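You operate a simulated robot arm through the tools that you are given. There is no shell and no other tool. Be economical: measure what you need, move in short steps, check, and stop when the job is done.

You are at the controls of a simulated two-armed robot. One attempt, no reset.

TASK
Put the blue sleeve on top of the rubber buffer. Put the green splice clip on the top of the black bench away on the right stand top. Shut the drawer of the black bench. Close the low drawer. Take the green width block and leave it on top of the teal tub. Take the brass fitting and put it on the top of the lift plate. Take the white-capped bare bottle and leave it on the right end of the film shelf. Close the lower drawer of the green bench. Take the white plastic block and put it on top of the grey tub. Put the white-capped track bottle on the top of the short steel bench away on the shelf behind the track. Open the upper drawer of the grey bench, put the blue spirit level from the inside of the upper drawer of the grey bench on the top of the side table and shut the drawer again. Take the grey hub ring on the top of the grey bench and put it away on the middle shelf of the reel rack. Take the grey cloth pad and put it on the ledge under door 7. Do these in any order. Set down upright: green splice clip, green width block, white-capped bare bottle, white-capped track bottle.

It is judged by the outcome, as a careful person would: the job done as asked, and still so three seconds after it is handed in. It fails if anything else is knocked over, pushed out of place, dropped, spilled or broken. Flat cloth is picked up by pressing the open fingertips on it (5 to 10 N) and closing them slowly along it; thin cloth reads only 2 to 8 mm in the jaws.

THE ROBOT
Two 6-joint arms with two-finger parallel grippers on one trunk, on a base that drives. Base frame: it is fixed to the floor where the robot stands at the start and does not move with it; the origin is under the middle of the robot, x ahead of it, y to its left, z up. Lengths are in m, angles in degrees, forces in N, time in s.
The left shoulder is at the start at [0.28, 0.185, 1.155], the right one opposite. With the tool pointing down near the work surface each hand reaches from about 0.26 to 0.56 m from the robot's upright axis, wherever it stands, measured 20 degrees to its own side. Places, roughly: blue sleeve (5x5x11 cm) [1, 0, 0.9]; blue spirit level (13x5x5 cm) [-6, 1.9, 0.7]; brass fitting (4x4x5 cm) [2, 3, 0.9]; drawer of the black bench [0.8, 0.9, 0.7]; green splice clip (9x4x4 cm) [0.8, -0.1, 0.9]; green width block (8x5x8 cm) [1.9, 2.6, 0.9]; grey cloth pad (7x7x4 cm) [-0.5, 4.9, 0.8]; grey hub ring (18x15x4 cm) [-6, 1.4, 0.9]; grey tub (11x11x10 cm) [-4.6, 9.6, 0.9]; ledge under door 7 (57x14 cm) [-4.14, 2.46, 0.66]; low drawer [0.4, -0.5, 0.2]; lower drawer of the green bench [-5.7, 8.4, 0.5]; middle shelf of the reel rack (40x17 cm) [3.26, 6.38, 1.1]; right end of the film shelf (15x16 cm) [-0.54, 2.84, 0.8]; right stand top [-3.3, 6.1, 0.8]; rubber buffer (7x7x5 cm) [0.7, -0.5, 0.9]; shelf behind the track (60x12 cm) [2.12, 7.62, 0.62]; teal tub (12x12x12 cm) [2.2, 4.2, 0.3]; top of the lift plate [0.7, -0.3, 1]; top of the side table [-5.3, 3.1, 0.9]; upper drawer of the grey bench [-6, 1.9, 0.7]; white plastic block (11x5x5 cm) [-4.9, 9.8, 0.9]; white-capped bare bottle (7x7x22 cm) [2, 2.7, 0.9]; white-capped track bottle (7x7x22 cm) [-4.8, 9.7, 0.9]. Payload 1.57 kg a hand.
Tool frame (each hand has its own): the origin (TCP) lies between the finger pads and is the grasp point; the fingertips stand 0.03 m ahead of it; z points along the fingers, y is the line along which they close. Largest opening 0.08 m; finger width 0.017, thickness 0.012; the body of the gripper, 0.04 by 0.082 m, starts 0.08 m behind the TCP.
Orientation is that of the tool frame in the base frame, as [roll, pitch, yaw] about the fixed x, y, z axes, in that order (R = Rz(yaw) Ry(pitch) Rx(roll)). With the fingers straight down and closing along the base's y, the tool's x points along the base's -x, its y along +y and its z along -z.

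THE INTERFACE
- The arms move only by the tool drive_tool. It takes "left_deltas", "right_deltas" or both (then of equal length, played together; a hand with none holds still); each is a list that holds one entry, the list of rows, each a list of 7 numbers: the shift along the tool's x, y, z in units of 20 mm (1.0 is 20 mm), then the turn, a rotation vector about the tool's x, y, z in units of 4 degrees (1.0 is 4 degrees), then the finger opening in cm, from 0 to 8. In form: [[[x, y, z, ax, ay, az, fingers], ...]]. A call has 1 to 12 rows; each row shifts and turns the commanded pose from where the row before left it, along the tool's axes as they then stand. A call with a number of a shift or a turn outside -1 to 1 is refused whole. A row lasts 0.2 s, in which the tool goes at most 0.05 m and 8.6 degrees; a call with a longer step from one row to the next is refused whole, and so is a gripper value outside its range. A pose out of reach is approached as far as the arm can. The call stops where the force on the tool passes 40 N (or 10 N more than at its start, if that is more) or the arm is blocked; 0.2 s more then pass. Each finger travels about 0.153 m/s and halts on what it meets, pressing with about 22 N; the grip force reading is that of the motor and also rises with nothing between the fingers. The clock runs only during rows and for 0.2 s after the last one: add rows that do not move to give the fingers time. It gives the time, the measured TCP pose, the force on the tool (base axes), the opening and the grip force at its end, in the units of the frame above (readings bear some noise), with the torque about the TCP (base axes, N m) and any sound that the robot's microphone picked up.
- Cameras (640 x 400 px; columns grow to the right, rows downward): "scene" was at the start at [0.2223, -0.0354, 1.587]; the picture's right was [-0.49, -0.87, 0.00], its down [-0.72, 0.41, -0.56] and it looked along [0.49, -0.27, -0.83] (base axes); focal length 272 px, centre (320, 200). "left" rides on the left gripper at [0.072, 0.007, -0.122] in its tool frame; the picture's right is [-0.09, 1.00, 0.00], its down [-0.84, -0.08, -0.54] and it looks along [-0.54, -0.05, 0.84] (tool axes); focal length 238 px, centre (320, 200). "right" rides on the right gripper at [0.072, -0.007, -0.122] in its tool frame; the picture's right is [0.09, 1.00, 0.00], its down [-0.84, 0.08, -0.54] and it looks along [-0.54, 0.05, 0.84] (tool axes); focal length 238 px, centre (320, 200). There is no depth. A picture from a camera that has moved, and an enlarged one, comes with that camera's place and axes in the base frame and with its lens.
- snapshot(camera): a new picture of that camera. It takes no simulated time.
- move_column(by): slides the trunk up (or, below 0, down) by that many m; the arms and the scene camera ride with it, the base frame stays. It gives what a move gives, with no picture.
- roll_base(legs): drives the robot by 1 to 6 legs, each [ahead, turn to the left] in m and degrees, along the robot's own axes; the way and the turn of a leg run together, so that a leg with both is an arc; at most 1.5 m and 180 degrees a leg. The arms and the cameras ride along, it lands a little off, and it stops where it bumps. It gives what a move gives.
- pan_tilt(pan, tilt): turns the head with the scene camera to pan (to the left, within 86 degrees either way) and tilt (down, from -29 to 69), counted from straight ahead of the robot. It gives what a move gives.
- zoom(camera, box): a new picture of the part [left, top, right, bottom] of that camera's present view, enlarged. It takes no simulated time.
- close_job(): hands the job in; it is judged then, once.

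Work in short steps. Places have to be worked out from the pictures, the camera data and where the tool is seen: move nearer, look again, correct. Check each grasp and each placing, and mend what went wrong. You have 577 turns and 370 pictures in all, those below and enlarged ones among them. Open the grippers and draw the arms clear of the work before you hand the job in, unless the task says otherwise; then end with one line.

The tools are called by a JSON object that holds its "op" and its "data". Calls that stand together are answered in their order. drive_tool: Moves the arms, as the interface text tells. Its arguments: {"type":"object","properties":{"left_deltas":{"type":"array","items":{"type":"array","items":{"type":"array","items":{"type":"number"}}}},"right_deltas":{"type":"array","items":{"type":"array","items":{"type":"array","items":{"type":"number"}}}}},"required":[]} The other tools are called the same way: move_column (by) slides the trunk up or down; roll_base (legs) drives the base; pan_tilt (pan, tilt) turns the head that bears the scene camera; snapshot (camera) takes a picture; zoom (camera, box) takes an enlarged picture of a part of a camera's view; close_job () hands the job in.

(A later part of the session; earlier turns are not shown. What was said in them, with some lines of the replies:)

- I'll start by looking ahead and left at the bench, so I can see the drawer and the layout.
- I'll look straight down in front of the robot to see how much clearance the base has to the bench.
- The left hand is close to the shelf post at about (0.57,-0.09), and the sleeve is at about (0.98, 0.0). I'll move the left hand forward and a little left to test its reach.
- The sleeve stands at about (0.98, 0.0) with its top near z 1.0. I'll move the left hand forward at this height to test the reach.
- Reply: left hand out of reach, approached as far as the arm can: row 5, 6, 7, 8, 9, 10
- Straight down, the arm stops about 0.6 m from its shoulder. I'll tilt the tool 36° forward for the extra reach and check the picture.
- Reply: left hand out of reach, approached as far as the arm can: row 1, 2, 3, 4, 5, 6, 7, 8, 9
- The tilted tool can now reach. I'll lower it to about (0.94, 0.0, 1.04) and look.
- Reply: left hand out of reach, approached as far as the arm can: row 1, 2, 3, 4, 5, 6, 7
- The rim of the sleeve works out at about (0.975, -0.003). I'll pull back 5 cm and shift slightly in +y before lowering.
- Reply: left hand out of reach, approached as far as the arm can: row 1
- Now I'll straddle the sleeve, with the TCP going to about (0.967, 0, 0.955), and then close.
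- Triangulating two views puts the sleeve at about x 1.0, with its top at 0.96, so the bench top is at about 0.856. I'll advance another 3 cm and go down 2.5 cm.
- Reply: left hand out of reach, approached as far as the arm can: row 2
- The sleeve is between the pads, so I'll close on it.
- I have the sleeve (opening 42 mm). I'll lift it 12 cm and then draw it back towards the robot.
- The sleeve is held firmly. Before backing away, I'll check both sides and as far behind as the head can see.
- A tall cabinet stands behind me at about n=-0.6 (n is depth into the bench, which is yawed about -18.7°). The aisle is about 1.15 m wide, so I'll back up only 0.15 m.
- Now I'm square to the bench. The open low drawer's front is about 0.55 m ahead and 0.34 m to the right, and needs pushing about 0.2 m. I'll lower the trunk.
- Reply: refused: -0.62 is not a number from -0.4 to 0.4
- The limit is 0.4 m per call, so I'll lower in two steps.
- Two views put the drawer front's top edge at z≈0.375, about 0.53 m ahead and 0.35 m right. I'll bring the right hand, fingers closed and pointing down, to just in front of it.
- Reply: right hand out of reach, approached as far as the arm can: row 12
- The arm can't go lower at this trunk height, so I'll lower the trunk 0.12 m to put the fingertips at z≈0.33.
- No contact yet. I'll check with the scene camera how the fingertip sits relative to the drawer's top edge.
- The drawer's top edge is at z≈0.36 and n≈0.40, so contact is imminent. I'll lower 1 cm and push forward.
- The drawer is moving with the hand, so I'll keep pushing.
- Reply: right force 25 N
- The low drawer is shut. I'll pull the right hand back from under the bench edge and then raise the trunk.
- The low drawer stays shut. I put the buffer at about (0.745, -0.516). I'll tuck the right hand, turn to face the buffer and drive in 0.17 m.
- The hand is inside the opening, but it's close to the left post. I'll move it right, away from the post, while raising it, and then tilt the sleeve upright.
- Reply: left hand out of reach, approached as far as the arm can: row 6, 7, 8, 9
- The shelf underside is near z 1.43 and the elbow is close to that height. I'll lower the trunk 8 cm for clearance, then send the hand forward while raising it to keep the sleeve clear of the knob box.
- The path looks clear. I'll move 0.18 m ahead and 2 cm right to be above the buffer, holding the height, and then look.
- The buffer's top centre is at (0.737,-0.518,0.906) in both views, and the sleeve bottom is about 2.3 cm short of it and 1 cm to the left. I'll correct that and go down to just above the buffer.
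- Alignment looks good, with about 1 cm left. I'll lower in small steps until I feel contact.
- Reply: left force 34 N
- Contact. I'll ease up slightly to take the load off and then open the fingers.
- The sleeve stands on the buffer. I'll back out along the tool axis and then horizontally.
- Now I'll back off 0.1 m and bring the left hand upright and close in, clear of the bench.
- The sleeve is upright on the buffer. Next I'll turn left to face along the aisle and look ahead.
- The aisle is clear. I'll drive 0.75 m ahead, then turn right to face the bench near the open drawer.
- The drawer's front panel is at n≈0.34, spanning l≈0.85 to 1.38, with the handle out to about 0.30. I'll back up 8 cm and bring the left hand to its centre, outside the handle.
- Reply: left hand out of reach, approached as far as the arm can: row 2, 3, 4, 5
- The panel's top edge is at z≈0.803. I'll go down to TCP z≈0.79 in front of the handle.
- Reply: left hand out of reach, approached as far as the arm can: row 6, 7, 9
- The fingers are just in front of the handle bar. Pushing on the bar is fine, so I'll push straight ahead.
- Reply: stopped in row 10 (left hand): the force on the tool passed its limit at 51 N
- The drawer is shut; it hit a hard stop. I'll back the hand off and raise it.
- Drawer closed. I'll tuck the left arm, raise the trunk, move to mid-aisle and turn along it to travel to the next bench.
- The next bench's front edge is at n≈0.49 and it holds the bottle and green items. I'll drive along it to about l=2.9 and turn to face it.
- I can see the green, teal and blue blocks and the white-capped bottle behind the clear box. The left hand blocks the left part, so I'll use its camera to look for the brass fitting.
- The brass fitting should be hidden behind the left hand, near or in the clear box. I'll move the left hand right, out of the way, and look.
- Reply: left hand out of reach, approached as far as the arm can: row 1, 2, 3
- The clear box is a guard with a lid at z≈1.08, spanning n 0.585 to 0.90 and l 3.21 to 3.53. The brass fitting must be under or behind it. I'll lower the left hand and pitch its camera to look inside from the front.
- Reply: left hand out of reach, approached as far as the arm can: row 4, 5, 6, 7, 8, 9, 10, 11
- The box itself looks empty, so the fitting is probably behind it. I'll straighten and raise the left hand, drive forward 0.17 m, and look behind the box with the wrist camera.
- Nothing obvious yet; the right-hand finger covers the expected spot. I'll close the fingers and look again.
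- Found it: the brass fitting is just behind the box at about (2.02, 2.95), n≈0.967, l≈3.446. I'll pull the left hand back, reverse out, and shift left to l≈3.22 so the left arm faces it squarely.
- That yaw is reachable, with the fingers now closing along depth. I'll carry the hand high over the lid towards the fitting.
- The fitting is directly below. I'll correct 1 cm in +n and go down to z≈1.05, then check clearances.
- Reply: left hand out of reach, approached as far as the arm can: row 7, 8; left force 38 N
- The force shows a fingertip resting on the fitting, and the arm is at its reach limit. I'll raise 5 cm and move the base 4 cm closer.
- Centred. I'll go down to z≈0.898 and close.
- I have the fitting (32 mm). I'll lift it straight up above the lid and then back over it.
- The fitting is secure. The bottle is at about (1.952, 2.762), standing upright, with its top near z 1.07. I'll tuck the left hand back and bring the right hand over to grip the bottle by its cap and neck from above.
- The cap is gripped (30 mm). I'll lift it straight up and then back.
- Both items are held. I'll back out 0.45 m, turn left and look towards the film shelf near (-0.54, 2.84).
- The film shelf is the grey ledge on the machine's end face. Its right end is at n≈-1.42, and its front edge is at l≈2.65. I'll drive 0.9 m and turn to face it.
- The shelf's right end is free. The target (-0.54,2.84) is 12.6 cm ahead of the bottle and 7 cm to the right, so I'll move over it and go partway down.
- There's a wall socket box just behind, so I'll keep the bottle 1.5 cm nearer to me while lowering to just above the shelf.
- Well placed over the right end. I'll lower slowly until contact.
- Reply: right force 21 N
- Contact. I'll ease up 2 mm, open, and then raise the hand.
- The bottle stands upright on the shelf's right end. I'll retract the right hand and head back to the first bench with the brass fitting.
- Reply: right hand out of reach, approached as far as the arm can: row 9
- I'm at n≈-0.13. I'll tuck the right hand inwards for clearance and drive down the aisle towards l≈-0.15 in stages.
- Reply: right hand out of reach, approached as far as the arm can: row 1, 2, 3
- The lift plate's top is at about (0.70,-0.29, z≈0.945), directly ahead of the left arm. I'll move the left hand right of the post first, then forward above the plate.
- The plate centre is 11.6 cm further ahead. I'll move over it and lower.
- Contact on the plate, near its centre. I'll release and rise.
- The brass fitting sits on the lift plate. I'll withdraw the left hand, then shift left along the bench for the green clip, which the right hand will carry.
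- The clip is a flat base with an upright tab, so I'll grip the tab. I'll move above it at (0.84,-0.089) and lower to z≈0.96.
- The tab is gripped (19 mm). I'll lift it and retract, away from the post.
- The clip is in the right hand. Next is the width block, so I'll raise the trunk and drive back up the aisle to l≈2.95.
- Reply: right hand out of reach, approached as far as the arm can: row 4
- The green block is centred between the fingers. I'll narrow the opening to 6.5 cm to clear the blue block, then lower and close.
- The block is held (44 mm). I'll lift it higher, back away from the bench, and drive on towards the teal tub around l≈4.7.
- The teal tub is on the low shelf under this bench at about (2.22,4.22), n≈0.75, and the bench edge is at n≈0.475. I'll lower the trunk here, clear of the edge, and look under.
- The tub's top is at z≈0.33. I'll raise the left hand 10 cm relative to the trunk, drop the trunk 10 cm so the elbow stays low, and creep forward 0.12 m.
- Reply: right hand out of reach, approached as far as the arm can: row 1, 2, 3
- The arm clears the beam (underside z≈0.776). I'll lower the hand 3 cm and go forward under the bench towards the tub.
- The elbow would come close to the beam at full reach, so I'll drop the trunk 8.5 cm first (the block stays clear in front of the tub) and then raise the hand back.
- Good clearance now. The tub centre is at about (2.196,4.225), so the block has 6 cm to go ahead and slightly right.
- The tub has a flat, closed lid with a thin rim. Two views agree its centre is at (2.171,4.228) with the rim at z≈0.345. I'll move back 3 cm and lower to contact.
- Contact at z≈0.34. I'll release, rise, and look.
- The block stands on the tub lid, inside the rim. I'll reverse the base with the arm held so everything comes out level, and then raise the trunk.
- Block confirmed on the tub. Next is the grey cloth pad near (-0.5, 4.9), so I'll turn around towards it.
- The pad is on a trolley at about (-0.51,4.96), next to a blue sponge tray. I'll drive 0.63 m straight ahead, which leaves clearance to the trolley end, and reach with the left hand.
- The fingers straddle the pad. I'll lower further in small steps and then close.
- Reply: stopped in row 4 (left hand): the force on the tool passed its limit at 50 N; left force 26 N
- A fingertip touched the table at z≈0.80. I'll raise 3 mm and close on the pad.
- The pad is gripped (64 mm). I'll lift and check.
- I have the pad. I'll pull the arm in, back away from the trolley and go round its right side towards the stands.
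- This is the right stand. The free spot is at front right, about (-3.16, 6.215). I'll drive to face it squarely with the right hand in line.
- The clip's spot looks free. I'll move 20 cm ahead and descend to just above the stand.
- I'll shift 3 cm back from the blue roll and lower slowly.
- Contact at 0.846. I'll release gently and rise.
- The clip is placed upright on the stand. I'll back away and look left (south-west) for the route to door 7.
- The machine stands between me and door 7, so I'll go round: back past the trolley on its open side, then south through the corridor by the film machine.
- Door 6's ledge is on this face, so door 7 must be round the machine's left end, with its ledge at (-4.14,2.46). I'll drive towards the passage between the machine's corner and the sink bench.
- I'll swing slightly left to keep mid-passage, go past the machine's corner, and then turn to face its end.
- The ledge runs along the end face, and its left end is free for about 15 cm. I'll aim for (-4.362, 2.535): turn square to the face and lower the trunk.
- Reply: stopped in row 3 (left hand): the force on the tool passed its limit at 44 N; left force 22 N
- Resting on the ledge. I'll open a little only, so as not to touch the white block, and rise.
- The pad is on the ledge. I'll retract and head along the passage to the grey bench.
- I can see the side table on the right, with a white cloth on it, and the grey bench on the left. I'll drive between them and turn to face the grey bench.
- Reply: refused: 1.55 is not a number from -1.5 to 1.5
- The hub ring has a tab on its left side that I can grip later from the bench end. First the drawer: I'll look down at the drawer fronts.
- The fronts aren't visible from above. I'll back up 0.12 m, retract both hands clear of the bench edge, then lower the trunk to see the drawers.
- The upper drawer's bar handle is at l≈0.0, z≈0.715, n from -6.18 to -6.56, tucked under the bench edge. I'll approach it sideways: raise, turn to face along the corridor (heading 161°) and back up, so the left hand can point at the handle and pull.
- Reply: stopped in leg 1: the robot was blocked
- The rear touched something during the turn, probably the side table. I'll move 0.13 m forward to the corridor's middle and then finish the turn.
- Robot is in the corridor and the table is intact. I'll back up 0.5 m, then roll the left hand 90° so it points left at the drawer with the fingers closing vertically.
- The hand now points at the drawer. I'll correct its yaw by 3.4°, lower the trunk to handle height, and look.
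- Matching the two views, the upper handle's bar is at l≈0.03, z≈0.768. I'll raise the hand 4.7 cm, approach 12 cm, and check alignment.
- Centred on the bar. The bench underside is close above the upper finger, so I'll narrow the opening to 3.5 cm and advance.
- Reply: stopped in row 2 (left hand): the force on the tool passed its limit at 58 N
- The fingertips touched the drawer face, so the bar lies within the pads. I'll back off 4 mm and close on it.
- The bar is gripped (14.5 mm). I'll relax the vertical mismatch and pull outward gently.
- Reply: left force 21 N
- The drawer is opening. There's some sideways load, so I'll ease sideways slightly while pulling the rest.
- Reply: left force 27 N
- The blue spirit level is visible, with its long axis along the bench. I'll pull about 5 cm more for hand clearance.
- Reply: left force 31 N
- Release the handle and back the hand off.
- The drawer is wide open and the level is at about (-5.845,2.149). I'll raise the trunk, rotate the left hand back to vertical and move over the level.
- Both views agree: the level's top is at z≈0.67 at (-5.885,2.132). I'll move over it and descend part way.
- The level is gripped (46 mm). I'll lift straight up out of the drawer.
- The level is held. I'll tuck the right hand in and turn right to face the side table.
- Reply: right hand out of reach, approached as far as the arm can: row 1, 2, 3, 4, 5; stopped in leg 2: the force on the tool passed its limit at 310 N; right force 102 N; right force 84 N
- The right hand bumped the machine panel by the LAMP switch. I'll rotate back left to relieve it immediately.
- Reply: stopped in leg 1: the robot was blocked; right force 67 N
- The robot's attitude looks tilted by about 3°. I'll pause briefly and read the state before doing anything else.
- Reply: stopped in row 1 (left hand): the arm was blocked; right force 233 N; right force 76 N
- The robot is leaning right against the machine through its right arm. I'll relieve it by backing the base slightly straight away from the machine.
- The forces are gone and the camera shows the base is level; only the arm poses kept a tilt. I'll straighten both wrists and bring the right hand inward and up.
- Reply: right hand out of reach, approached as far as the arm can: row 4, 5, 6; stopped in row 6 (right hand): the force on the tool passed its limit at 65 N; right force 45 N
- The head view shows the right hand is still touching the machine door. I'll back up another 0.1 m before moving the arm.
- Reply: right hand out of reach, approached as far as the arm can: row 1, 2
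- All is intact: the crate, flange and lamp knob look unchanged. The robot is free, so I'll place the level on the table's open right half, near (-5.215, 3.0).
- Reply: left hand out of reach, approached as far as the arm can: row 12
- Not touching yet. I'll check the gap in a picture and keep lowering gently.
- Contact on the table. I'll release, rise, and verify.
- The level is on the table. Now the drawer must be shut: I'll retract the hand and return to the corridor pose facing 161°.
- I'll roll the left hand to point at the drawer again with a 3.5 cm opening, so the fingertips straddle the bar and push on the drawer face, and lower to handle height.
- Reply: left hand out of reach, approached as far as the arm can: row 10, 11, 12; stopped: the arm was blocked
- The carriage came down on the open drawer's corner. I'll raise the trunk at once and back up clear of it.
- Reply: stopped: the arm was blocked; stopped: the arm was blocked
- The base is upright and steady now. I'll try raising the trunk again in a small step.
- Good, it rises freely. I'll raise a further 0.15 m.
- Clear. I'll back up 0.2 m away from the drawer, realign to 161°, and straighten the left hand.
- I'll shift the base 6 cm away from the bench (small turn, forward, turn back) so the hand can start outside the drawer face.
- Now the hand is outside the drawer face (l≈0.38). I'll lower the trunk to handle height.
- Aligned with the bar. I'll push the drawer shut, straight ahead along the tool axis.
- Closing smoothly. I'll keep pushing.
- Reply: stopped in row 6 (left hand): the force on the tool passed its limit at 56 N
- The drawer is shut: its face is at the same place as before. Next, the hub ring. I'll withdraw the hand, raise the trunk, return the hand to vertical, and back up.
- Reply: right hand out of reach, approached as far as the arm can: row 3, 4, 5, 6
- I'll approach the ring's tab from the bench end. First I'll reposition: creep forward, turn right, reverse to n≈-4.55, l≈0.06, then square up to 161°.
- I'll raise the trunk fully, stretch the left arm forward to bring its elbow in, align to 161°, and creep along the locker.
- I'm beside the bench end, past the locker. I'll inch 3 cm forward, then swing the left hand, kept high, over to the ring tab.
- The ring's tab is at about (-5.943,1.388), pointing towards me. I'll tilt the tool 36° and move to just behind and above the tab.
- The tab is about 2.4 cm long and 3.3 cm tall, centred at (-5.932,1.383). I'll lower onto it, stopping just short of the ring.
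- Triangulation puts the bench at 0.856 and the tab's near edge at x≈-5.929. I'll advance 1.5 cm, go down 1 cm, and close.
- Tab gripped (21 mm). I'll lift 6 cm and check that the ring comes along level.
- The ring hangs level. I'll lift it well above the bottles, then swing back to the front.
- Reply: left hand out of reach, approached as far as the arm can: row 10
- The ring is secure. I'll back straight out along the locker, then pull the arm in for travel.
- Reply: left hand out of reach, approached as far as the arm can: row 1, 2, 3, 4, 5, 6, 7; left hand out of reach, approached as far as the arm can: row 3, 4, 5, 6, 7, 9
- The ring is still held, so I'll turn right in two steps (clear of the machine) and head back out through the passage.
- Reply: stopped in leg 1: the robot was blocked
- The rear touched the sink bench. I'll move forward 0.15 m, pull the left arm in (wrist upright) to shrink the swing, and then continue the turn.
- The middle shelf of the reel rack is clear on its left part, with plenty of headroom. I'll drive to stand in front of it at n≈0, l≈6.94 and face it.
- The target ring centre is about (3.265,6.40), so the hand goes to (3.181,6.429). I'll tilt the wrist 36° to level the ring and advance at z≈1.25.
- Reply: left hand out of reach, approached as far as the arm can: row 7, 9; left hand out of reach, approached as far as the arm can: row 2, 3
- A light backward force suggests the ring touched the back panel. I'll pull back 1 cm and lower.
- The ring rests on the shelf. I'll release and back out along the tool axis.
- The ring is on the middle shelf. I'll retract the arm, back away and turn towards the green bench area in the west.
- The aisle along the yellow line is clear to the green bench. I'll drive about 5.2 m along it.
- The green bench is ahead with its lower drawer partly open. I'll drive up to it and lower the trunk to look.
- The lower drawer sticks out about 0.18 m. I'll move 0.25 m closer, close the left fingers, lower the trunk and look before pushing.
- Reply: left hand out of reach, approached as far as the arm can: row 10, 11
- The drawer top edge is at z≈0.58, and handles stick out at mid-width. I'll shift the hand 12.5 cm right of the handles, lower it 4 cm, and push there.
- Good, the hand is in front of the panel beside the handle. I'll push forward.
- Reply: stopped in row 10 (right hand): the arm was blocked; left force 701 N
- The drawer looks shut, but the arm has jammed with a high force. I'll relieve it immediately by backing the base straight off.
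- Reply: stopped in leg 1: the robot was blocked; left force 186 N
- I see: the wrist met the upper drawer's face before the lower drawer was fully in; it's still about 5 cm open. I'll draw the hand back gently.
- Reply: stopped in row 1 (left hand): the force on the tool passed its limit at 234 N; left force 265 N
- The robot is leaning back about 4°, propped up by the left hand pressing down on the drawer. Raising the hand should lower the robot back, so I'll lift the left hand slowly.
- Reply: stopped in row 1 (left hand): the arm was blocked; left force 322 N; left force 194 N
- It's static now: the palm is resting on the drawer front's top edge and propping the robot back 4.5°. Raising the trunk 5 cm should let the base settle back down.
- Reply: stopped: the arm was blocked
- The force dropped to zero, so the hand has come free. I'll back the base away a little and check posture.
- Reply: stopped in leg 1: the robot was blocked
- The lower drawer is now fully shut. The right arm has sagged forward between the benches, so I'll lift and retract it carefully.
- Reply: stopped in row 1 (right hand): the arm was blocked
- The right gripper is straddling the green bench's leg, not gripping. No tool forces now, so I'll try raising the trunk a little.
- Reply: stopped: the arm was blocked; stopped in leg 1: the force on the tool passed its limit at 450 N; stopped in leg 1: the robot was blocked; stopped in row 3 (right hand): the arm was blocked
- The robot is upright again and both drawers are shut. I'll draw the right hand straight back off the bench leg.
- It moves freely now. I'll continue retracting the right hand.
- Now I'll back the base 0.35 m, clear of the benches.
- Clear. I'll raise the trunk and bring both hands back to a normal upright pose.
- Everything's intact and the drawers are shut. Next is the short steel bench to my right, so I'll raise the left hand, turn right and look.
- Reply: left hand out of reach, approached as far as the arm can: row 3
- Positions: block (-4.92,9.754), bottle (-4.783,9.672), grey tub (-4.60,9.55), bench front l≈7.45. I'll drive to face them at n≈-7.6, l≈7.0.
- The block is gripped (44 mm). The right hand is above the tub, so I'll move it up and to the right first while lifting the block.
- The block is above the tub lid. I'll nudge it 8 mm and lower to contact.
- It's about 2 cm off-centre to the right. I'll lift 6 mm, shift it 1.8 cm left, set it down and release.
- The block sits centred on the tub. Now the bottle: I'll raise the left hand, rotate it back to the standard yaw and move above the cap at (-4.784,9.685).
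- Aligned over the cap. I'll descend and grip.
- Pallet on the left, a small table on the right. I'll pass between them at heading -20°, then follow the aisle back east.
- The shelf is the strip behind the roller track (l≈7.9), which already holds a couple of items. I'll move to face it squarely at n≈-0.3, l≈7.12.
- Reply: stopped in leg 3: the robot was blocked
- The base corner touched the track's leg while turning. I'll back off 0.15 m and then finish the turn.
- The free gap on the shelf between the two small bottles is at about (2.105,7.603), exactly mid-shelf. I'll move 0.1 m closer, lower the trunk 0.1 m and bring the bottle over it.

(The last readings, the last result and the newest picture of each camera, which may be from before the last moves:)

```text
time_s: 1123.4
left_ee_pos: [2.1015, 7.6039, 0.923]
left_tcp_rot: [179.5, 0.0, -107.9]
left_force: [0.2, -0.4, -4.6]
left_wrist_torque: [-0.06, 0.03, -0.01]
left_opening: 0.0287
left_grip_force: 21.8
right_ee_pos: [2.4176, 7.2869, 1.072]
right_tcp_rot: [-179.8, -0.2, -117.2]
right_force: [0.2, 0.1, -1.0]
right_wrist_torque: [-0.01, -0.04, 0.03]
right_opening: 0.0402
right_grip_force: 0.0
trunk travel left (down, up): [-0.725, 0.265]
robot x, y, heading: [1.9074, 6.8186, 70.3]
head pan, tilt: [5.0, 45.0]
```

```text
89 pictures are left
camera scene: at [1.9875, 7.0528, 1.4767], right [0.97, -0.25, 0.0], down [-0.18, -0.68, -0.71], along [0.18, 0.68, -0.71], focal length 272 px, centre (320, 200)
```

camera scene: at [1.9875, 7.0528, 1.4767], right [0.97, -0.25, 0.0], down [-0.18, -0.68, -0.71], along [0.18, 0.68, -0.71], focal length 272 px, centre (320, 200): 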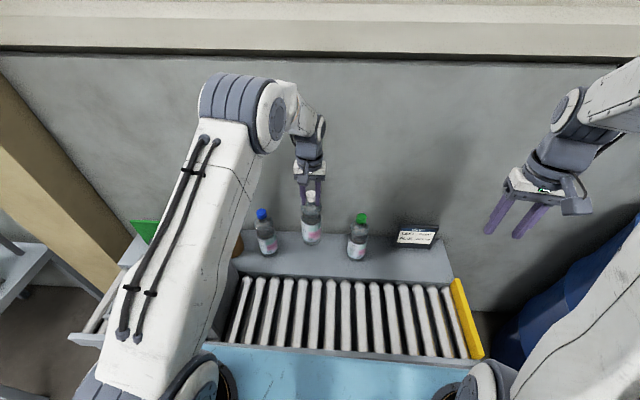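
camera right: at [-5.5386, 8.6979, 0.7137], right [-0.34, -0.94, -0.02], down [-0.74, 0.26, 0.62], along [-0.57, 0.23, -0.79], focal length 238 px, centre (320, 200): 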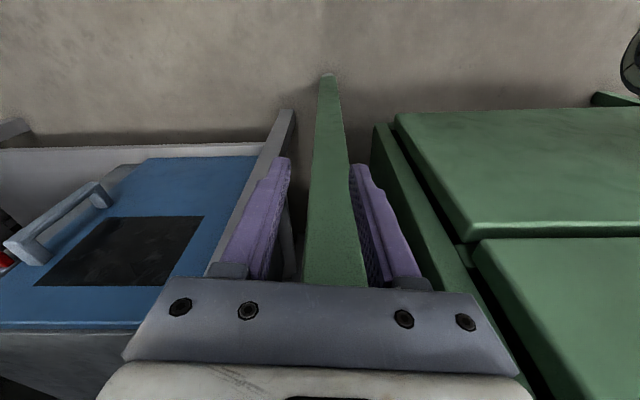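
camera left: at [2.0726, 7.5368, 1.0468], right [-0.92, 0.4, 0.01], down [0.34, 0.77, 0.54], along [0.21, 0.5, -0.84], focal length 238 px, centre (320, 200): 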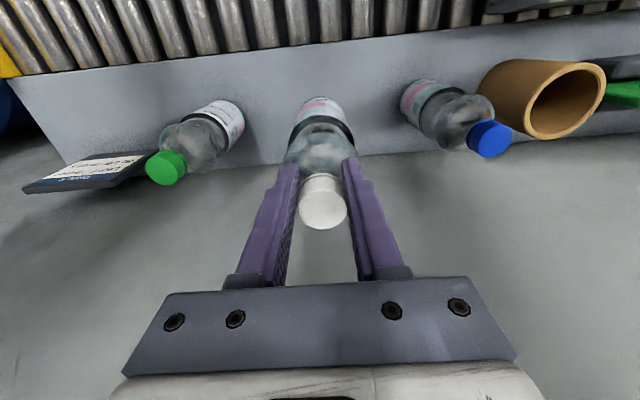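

{"op": "drive_tool", "data": {"left_deltas": [[[0, 0, 1, 0, 0, 0, 0], [0, 0, 1, 0, 0, 0, 0], [0, 0, 0.8, 0, 0, 0, 0], [0, 0, 0.5, 0, 0, 0, 0], [0, 0, 0.4, 0, 0, 0, 0], [0, 0, 0.2, 0, 0, 0, 0], [0, 0, 0.2, 0, 0, 0, 0], [0, 0, 0.2, 0, 0, 0, 0], [0, 0, 0.2, 0, 0, 0, 0], [0, 0, 0, 0, 0, 0, 0]]]}}

```text
time_s: 1125.6
left_ee_pos: [2.1023, 7.6042, 0.8321]
left_tcp_rot: [179.5, 0.0, -108.0]
left_force: [0.1, 0.5, -5.7]
left_wrist_torque: [-0.07, -0.01, 0.08]
left_opening: 0.0287
left_grip_force: 22.1
right_ee_pos: [2.4182, 7.2878, 1.0721]
right_tcp_rot: [-179.7, -0.1, -117.1]
right_force: [-0.2, 0.0, -0.7]
right_wrist_torque: [0.0, 0.0, 0.01]
right_opening: 0.0401
right_grip_force: 0.1
trunk travel left (down, up): [-0.725, 0.265]
robot x, y, heading: [1.9134, 6.8251, 70.4]
head pan, tilt: [5.0, 45.0]
```

{"op": "drive_tool", "data": {"left_deltas": [[[0, 0, 0.2, 0, 0, 0, 0], [0, 0, 0.2, 0, 0, 0, 0], [0, 0, 0.2, 0, 0, 0, 0], [0, 0, 0.2, 0, 0, 0, 0], [0, 0, 0, 0, 0, 0, 0]]]}}

{"op": "snapshot", "data": {"camera": "left"}}

```text
time_s: 1126.8
left_ee_pos: [2.1011, 7.605, 0.8185]
left_tcp_rot: [179.6, 0.0, -107.9]
left_force: [-1.1, -2.7, 12.1]
left_wrist_torque: [-0.04, 0.0, 0.01]
left_opening: 0.0
left_grip_force: 21.8
right_ee_pos: [2.4189, 7.2855, 1.0729]
right_tcp_rot: [-179.9, -0.1, -117.2]
right_force: [0.5, 0.2, -0.7]
right_wrist_torque: [-0.01, 0.01, -0.01]
right_opening: 0.04
right_grip_force: 0.1
trunk travel left (down, up): [-0.725, 0.265]
robot x, y, heading: [1.9153, 6.8236, 70.7]
head pan, tilt: [5.0, 45.0]
```

```text
88 pictures are left
camera left: at [2.0717, 7.5363, 0.9422], right [-0.92, 0.4, 0.01], down [0.34, 0.77, 0.54], along [0.21, 0.5, -0.84], focal length 238 px, centre (320, 200)
```

left: 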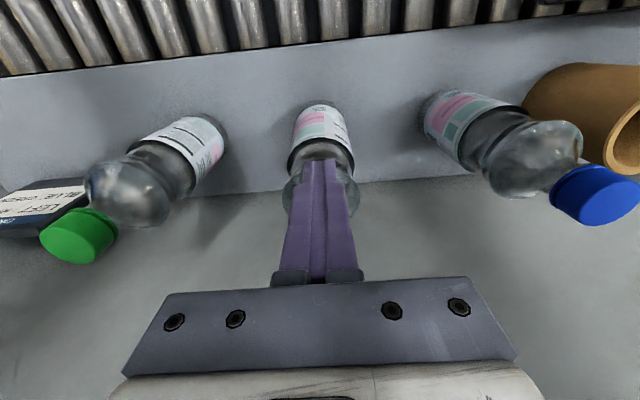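

The fingers have closed fully; the cap slipped out at touchdown. I'll look closely before moving.

{"op": "zoom", "data": {"camera": "scene", "box": [240, 130, 400, 270]}}

{"op": "zoom", "data": {"camera": "left", "box": [240, 80, 400, 240]}}

```text
2.86 times, centred on (320, 200) of scene
camera zoom: at [1.9873, 7.052, 1.4769], right [0.97, -0.25, 0.0], down [-0.18, -0.68, -0.71], along [0.18, 0.68, -0.71], focal length 778 px, centre (320, 200)
```

zoom: 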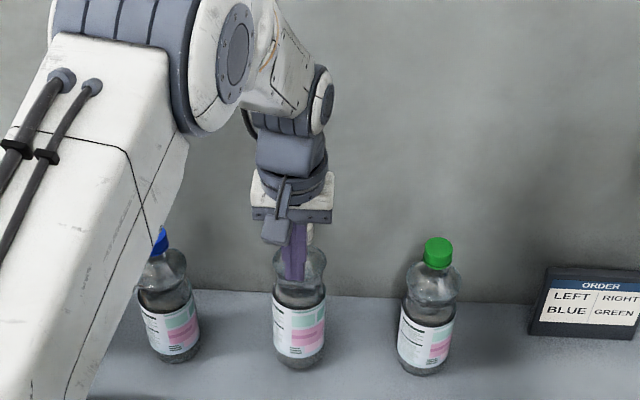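

```text
2.50 times, centred on (320, 160) of left
camera zoom: at [2.0717, 7.5363, 0.9422], right [-0.92, 0.4, 0.01], down [0.34, 0.77, 0.54], along [0.21, 0.5, -0.84], focal length 596 px, centre (320, 300)
```

zoom: 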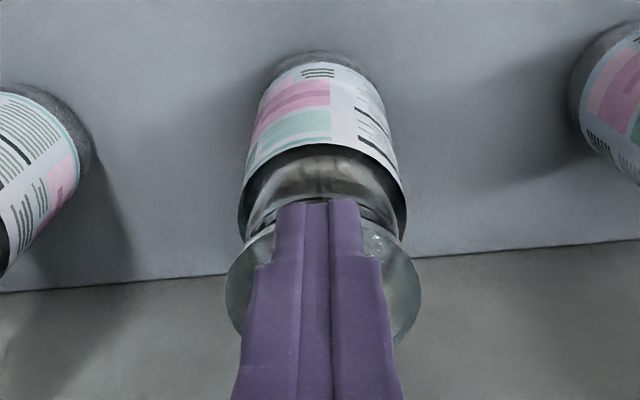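

The bottle stands upright in the middle spot, and the closed fingers are just on my side of its neck. I'll draw the hand back slowly, then up.

{"op": "drive_tool", "data": {"left_deltas": [[[0.2, 0, 0, 0, 0, 0, 0], [0.2, 0, 0, 0, 0, 0, 0], [0.3, 0, 0, 0, 0, 0, 0], [0.4, 0, 0, 0, 0, 0, 0]]]}}

{"op": "zoom", "data": {"camera": "scene", "box": [240, 130, 400, 270]}}

```text
time_s: 1127.8
left_ee_pos: [2.0926, 7.5821, 0.8169]
left_tcp_rot: [179.5, -0.1, -108.0]
left_force: [0.0, 0.4, 0.3]
left_wrist_torque: [0.0, -0.01, -0.01]
left_opening: 0.0
left_grip_force: 21.5
right_ee_pos: [2.4171, 7.2872, 1.0719]
right_tcp_rot: [-179.8, -0.1, -117.2]
right_force: [-0.2, 0.0, 0.3]
right_wrist_torque: [-0.01, 0.01, 0.02]
right_opening: 0.0401
right_grip_force: 0.2
trunk travel left (down, up): [-0.725, 0.265]
robot x, y, heading: [1.912, 6.8231, 70.5]
head pan, tilt: [5.0, 45.0]
```

```text
2.86 times, centred on (320, 200) of scene
camera zoom: at [1.9875, 7.0527, 1.4767], right [0.97, -0.25, 0.0], down [-0.18, -0.68, -0.71], along [0.18, 0.68, -0.71], focal length 778 px, centre (320, 200)
```

zoom: 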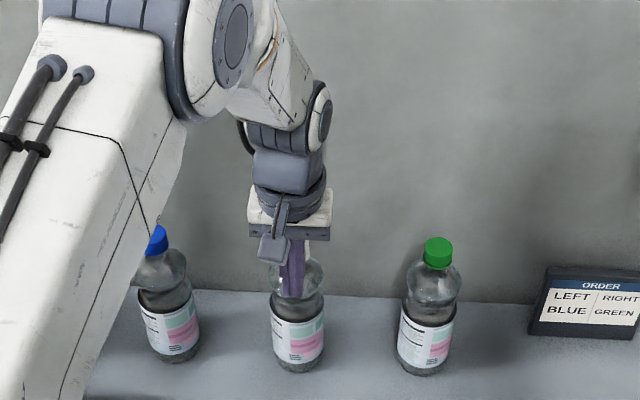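

{"op": "zoom", "data": {"camera": "left", "box": [240, 60, 400, 260]}}

{"op": "zoom", "data": {"camera": "scene", "box": [285, 195, 345, 265]}}

```text
2.00 times, centred on (320, 160) of left
camera zoom: at [2.0645, 7.5155, 0.9409], right [-0.92, 0.4, 0.01], down [0.34, 0.77, 0.54], along [0.21, 0.5, -0.84], focal length 477 px, centre (320, 280)
```

zoom: 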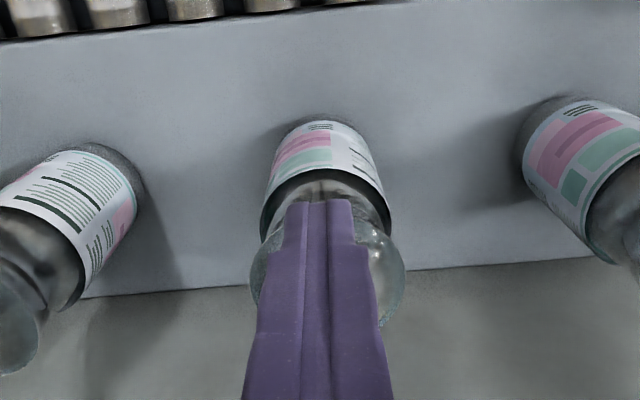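

```text
5.71 times, centred on (315, 230) of scene
camera zoom: at [1.9875, 7.0527, 1.4767], right [0.97, -0.25, 0.0], down [-0.18, -0.68, -0.71], along [0.18, 0.68, -0.71], focal length 1557 px, centre (349, 29)
```

zoom: 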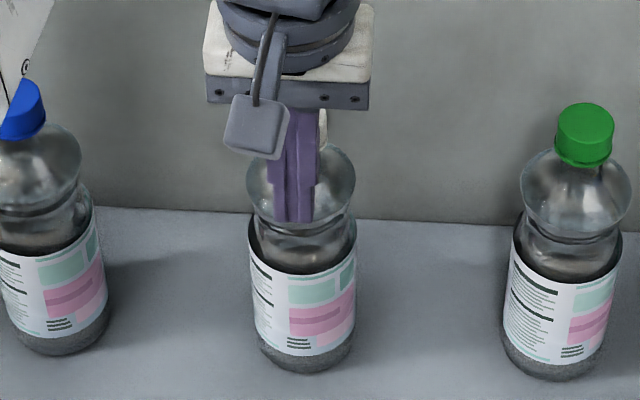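

The bottle stayed in place, with its cap visible behind the fingers. I'll continue backing off and then rise.

{"op": "drive_tool", "data": {"left_deltas": [[[0.6, 0, 0, 0, 0, 0, 0], [0.8, 0, 0, 0, 0, 0, 0], [1, 0, 0, 0, 0, 0, 0], [1, 0, -0.3, 0, 0, 0, 0], [0, 0, -1, 0, 0, 0, 2], [0, 0, -1, 0, 0, 0, 4], [0, 0, -1, 0, 0, 0, 4], [0, 0, -1, 0, 0, 0, 4], [0, 0, -1, 0, 0, 0, 4], [0, 0, -1, 0, 0, 0, 4], [0.5, 0, -1, 0, 0, 0, 4], [1, 0, -1, 0, 0, 0, 4]]]}}

{"op": "zoom", "data": {"camera": "scene", "box": [230, 150, 450, 300]}}

```text
time_s: 1130.4
left_ee_pos: [2.0647, 7.4907, 0.9818]
left_tcp_rot: [179.5, -0.1, -108.0]
left_force: [0.4, -0.4, -0.1]
left_wrist_torque: [-0.01, 0.0, -0.01]
left_opening: 0.04
left_grip_force: 0.1
right_ee_pos: [2.4173, 7.2875, 1.0722]
right_tcp_rot: [-179.8, -0.2, -117.2]
right_force: [-0.2, -0.5, -0.4]
right_wrist_torque: [-0.01, 0.01, 0.01]
right_opening: 0.0401
right_grip_force: 0.0
trunk travel left (down, up): [-0.725, 0.265]
robot x, y, heading: [1.9128, 6.8247, 70.5]
head pan, tilt: [5.0, 45.0]
```

```text
2.67 times, centred on (340, 225) of scene
camera zoom: at [1.9875, 7.053, 1.4766], right [0.97, -0.25, 0.0], down [-0.18, -0.68, -0.71], along [0.18, 0.68, -0.71], focal length 726 px, centre (267, 133)
```

zoom: 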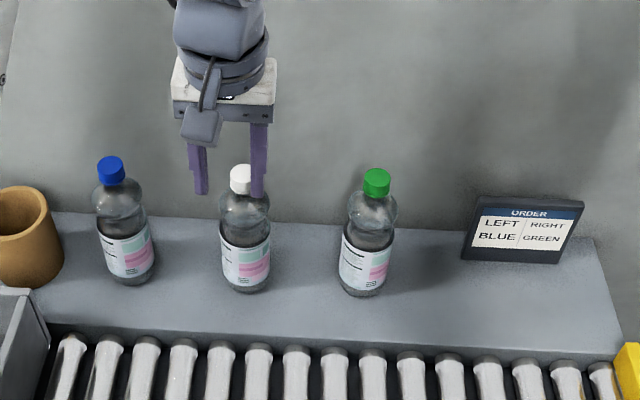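

The bottle is upright on the shelf between its neighbours. Every item is done, so I'll raise and open both hands and back clear of the work.

{"op": "drive_tool", "data": {"left_deltas": [[[1, 0, -1, 0, 0, 0, 6], [1, 0, -1, 0, 0, 0, 8], [1, 0, -1, 0, 0, 0, 8], [1, 0, -1, 0, 0, 0, 8], [1, 0, 0, 0, 0, 0, 8], [1, 0, 0, 0, 0, 0, 8]]], "right_deltas": [[[0, 0, 0, 0, 0, 0, 6], [0, 0, 0, 0, 0, 0, 8], [0, 0, 0, 0, 0, 0, 8], [0, 0, 0, 0, 0, 0, 8], [0, 0, 0, 0, 0, 0, 8], [0, 0, 0, 0, 0, 0, 8]]]}}

{"op": "roll_base", "data": {"legs": [[-0.45, 0]]}}

{"op": "snapshot", "data": {"camera": "scene"}}

```text
time_s: 1131.8
left_ee_pos: [2.0275, 7.3741, 1.0613]
left_tcp_rot: [179.6, 0.0, -108.0]
left_force: [-0.5, 1.3, -0.6]
left_wrist_torque: [-0.01, -0.02, 0.03]
left_opening: 0.08
left_grip_force: 0.1
right_ee_pos: [2.4184, 7.2862, 1.0724]
right_tcp_rot: [-179.9, -0.2, -117.2]
right_force: [-0.6, -0.1, -0.9]
right_wrist_torque: [-0.06, -0.02, 0.0]
right_opening: 0.0797
right_grip_force: 0.0
trunk travel left (down, up): [-0.725, 0.265]
robot x, y, heading: [1.9122, 6.8224, 70.4]
head pan, tilt: [5.0, 45.0]
```

```text
time_s: 1134.5
left_ee_pos: [1.8802, 6.9558, 1.0625]
left_tcp_rot: [179.6, 0.0, -108.3]
left_force: [0.7, -0.3, -0.5]
left_wrist_torque: [-0.02, -0.02, 0.04]
left_opening: 0.08
left_grip_force: 0.0
right_ee_pos: [2.271, 6.8673, 1.0717]
right_tcp_rot: [-179.8, -0.1, -117.3]
right_force: [0.5, -0.2, 0.9]
right_wrist_torque: [-0.01, 0.05, -0.03]
right_opening: 0.08
right_grip_force: 0.1
trunk travel left (down, up): [-0.725, 0.265]
robot x, y, heading: [1.7664, 6.4062, 70.4]
head pan, tilt: [5.0, 45.0]
```

```text
81 pictures are left
camera scene: at [1.8395, 6.6353, 1.4767], right [0.97, -0.25, 0.0], down [-0.18, -0.68, -0.71], along [0.18, 0.68, -0.71], focal length 272 px, centre (320, 200)
```

scene: 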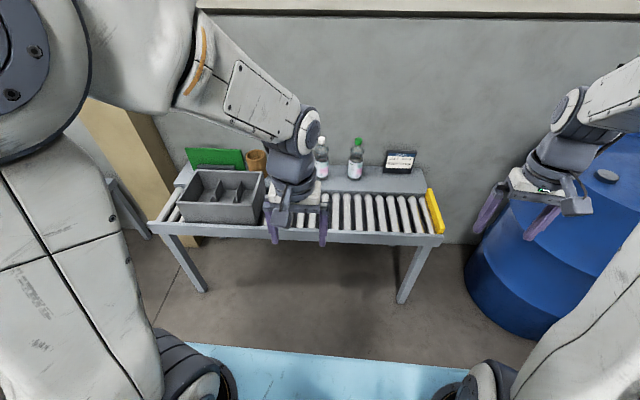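

Both hands are open and clear, and each item was seen in place after it was set down. I'm handing in the job.

{"op": "close_job", "data": {}}

```text
The job is handed in.
```

All thirteen jobs are done and handed in, and each result was checked by camera. Along the way the robot bumped the machine by the LAMP switch, the side table, the sink bench, the track, the grey bench's open drawer and the green bench; I saw nothing knocked over or displaced.
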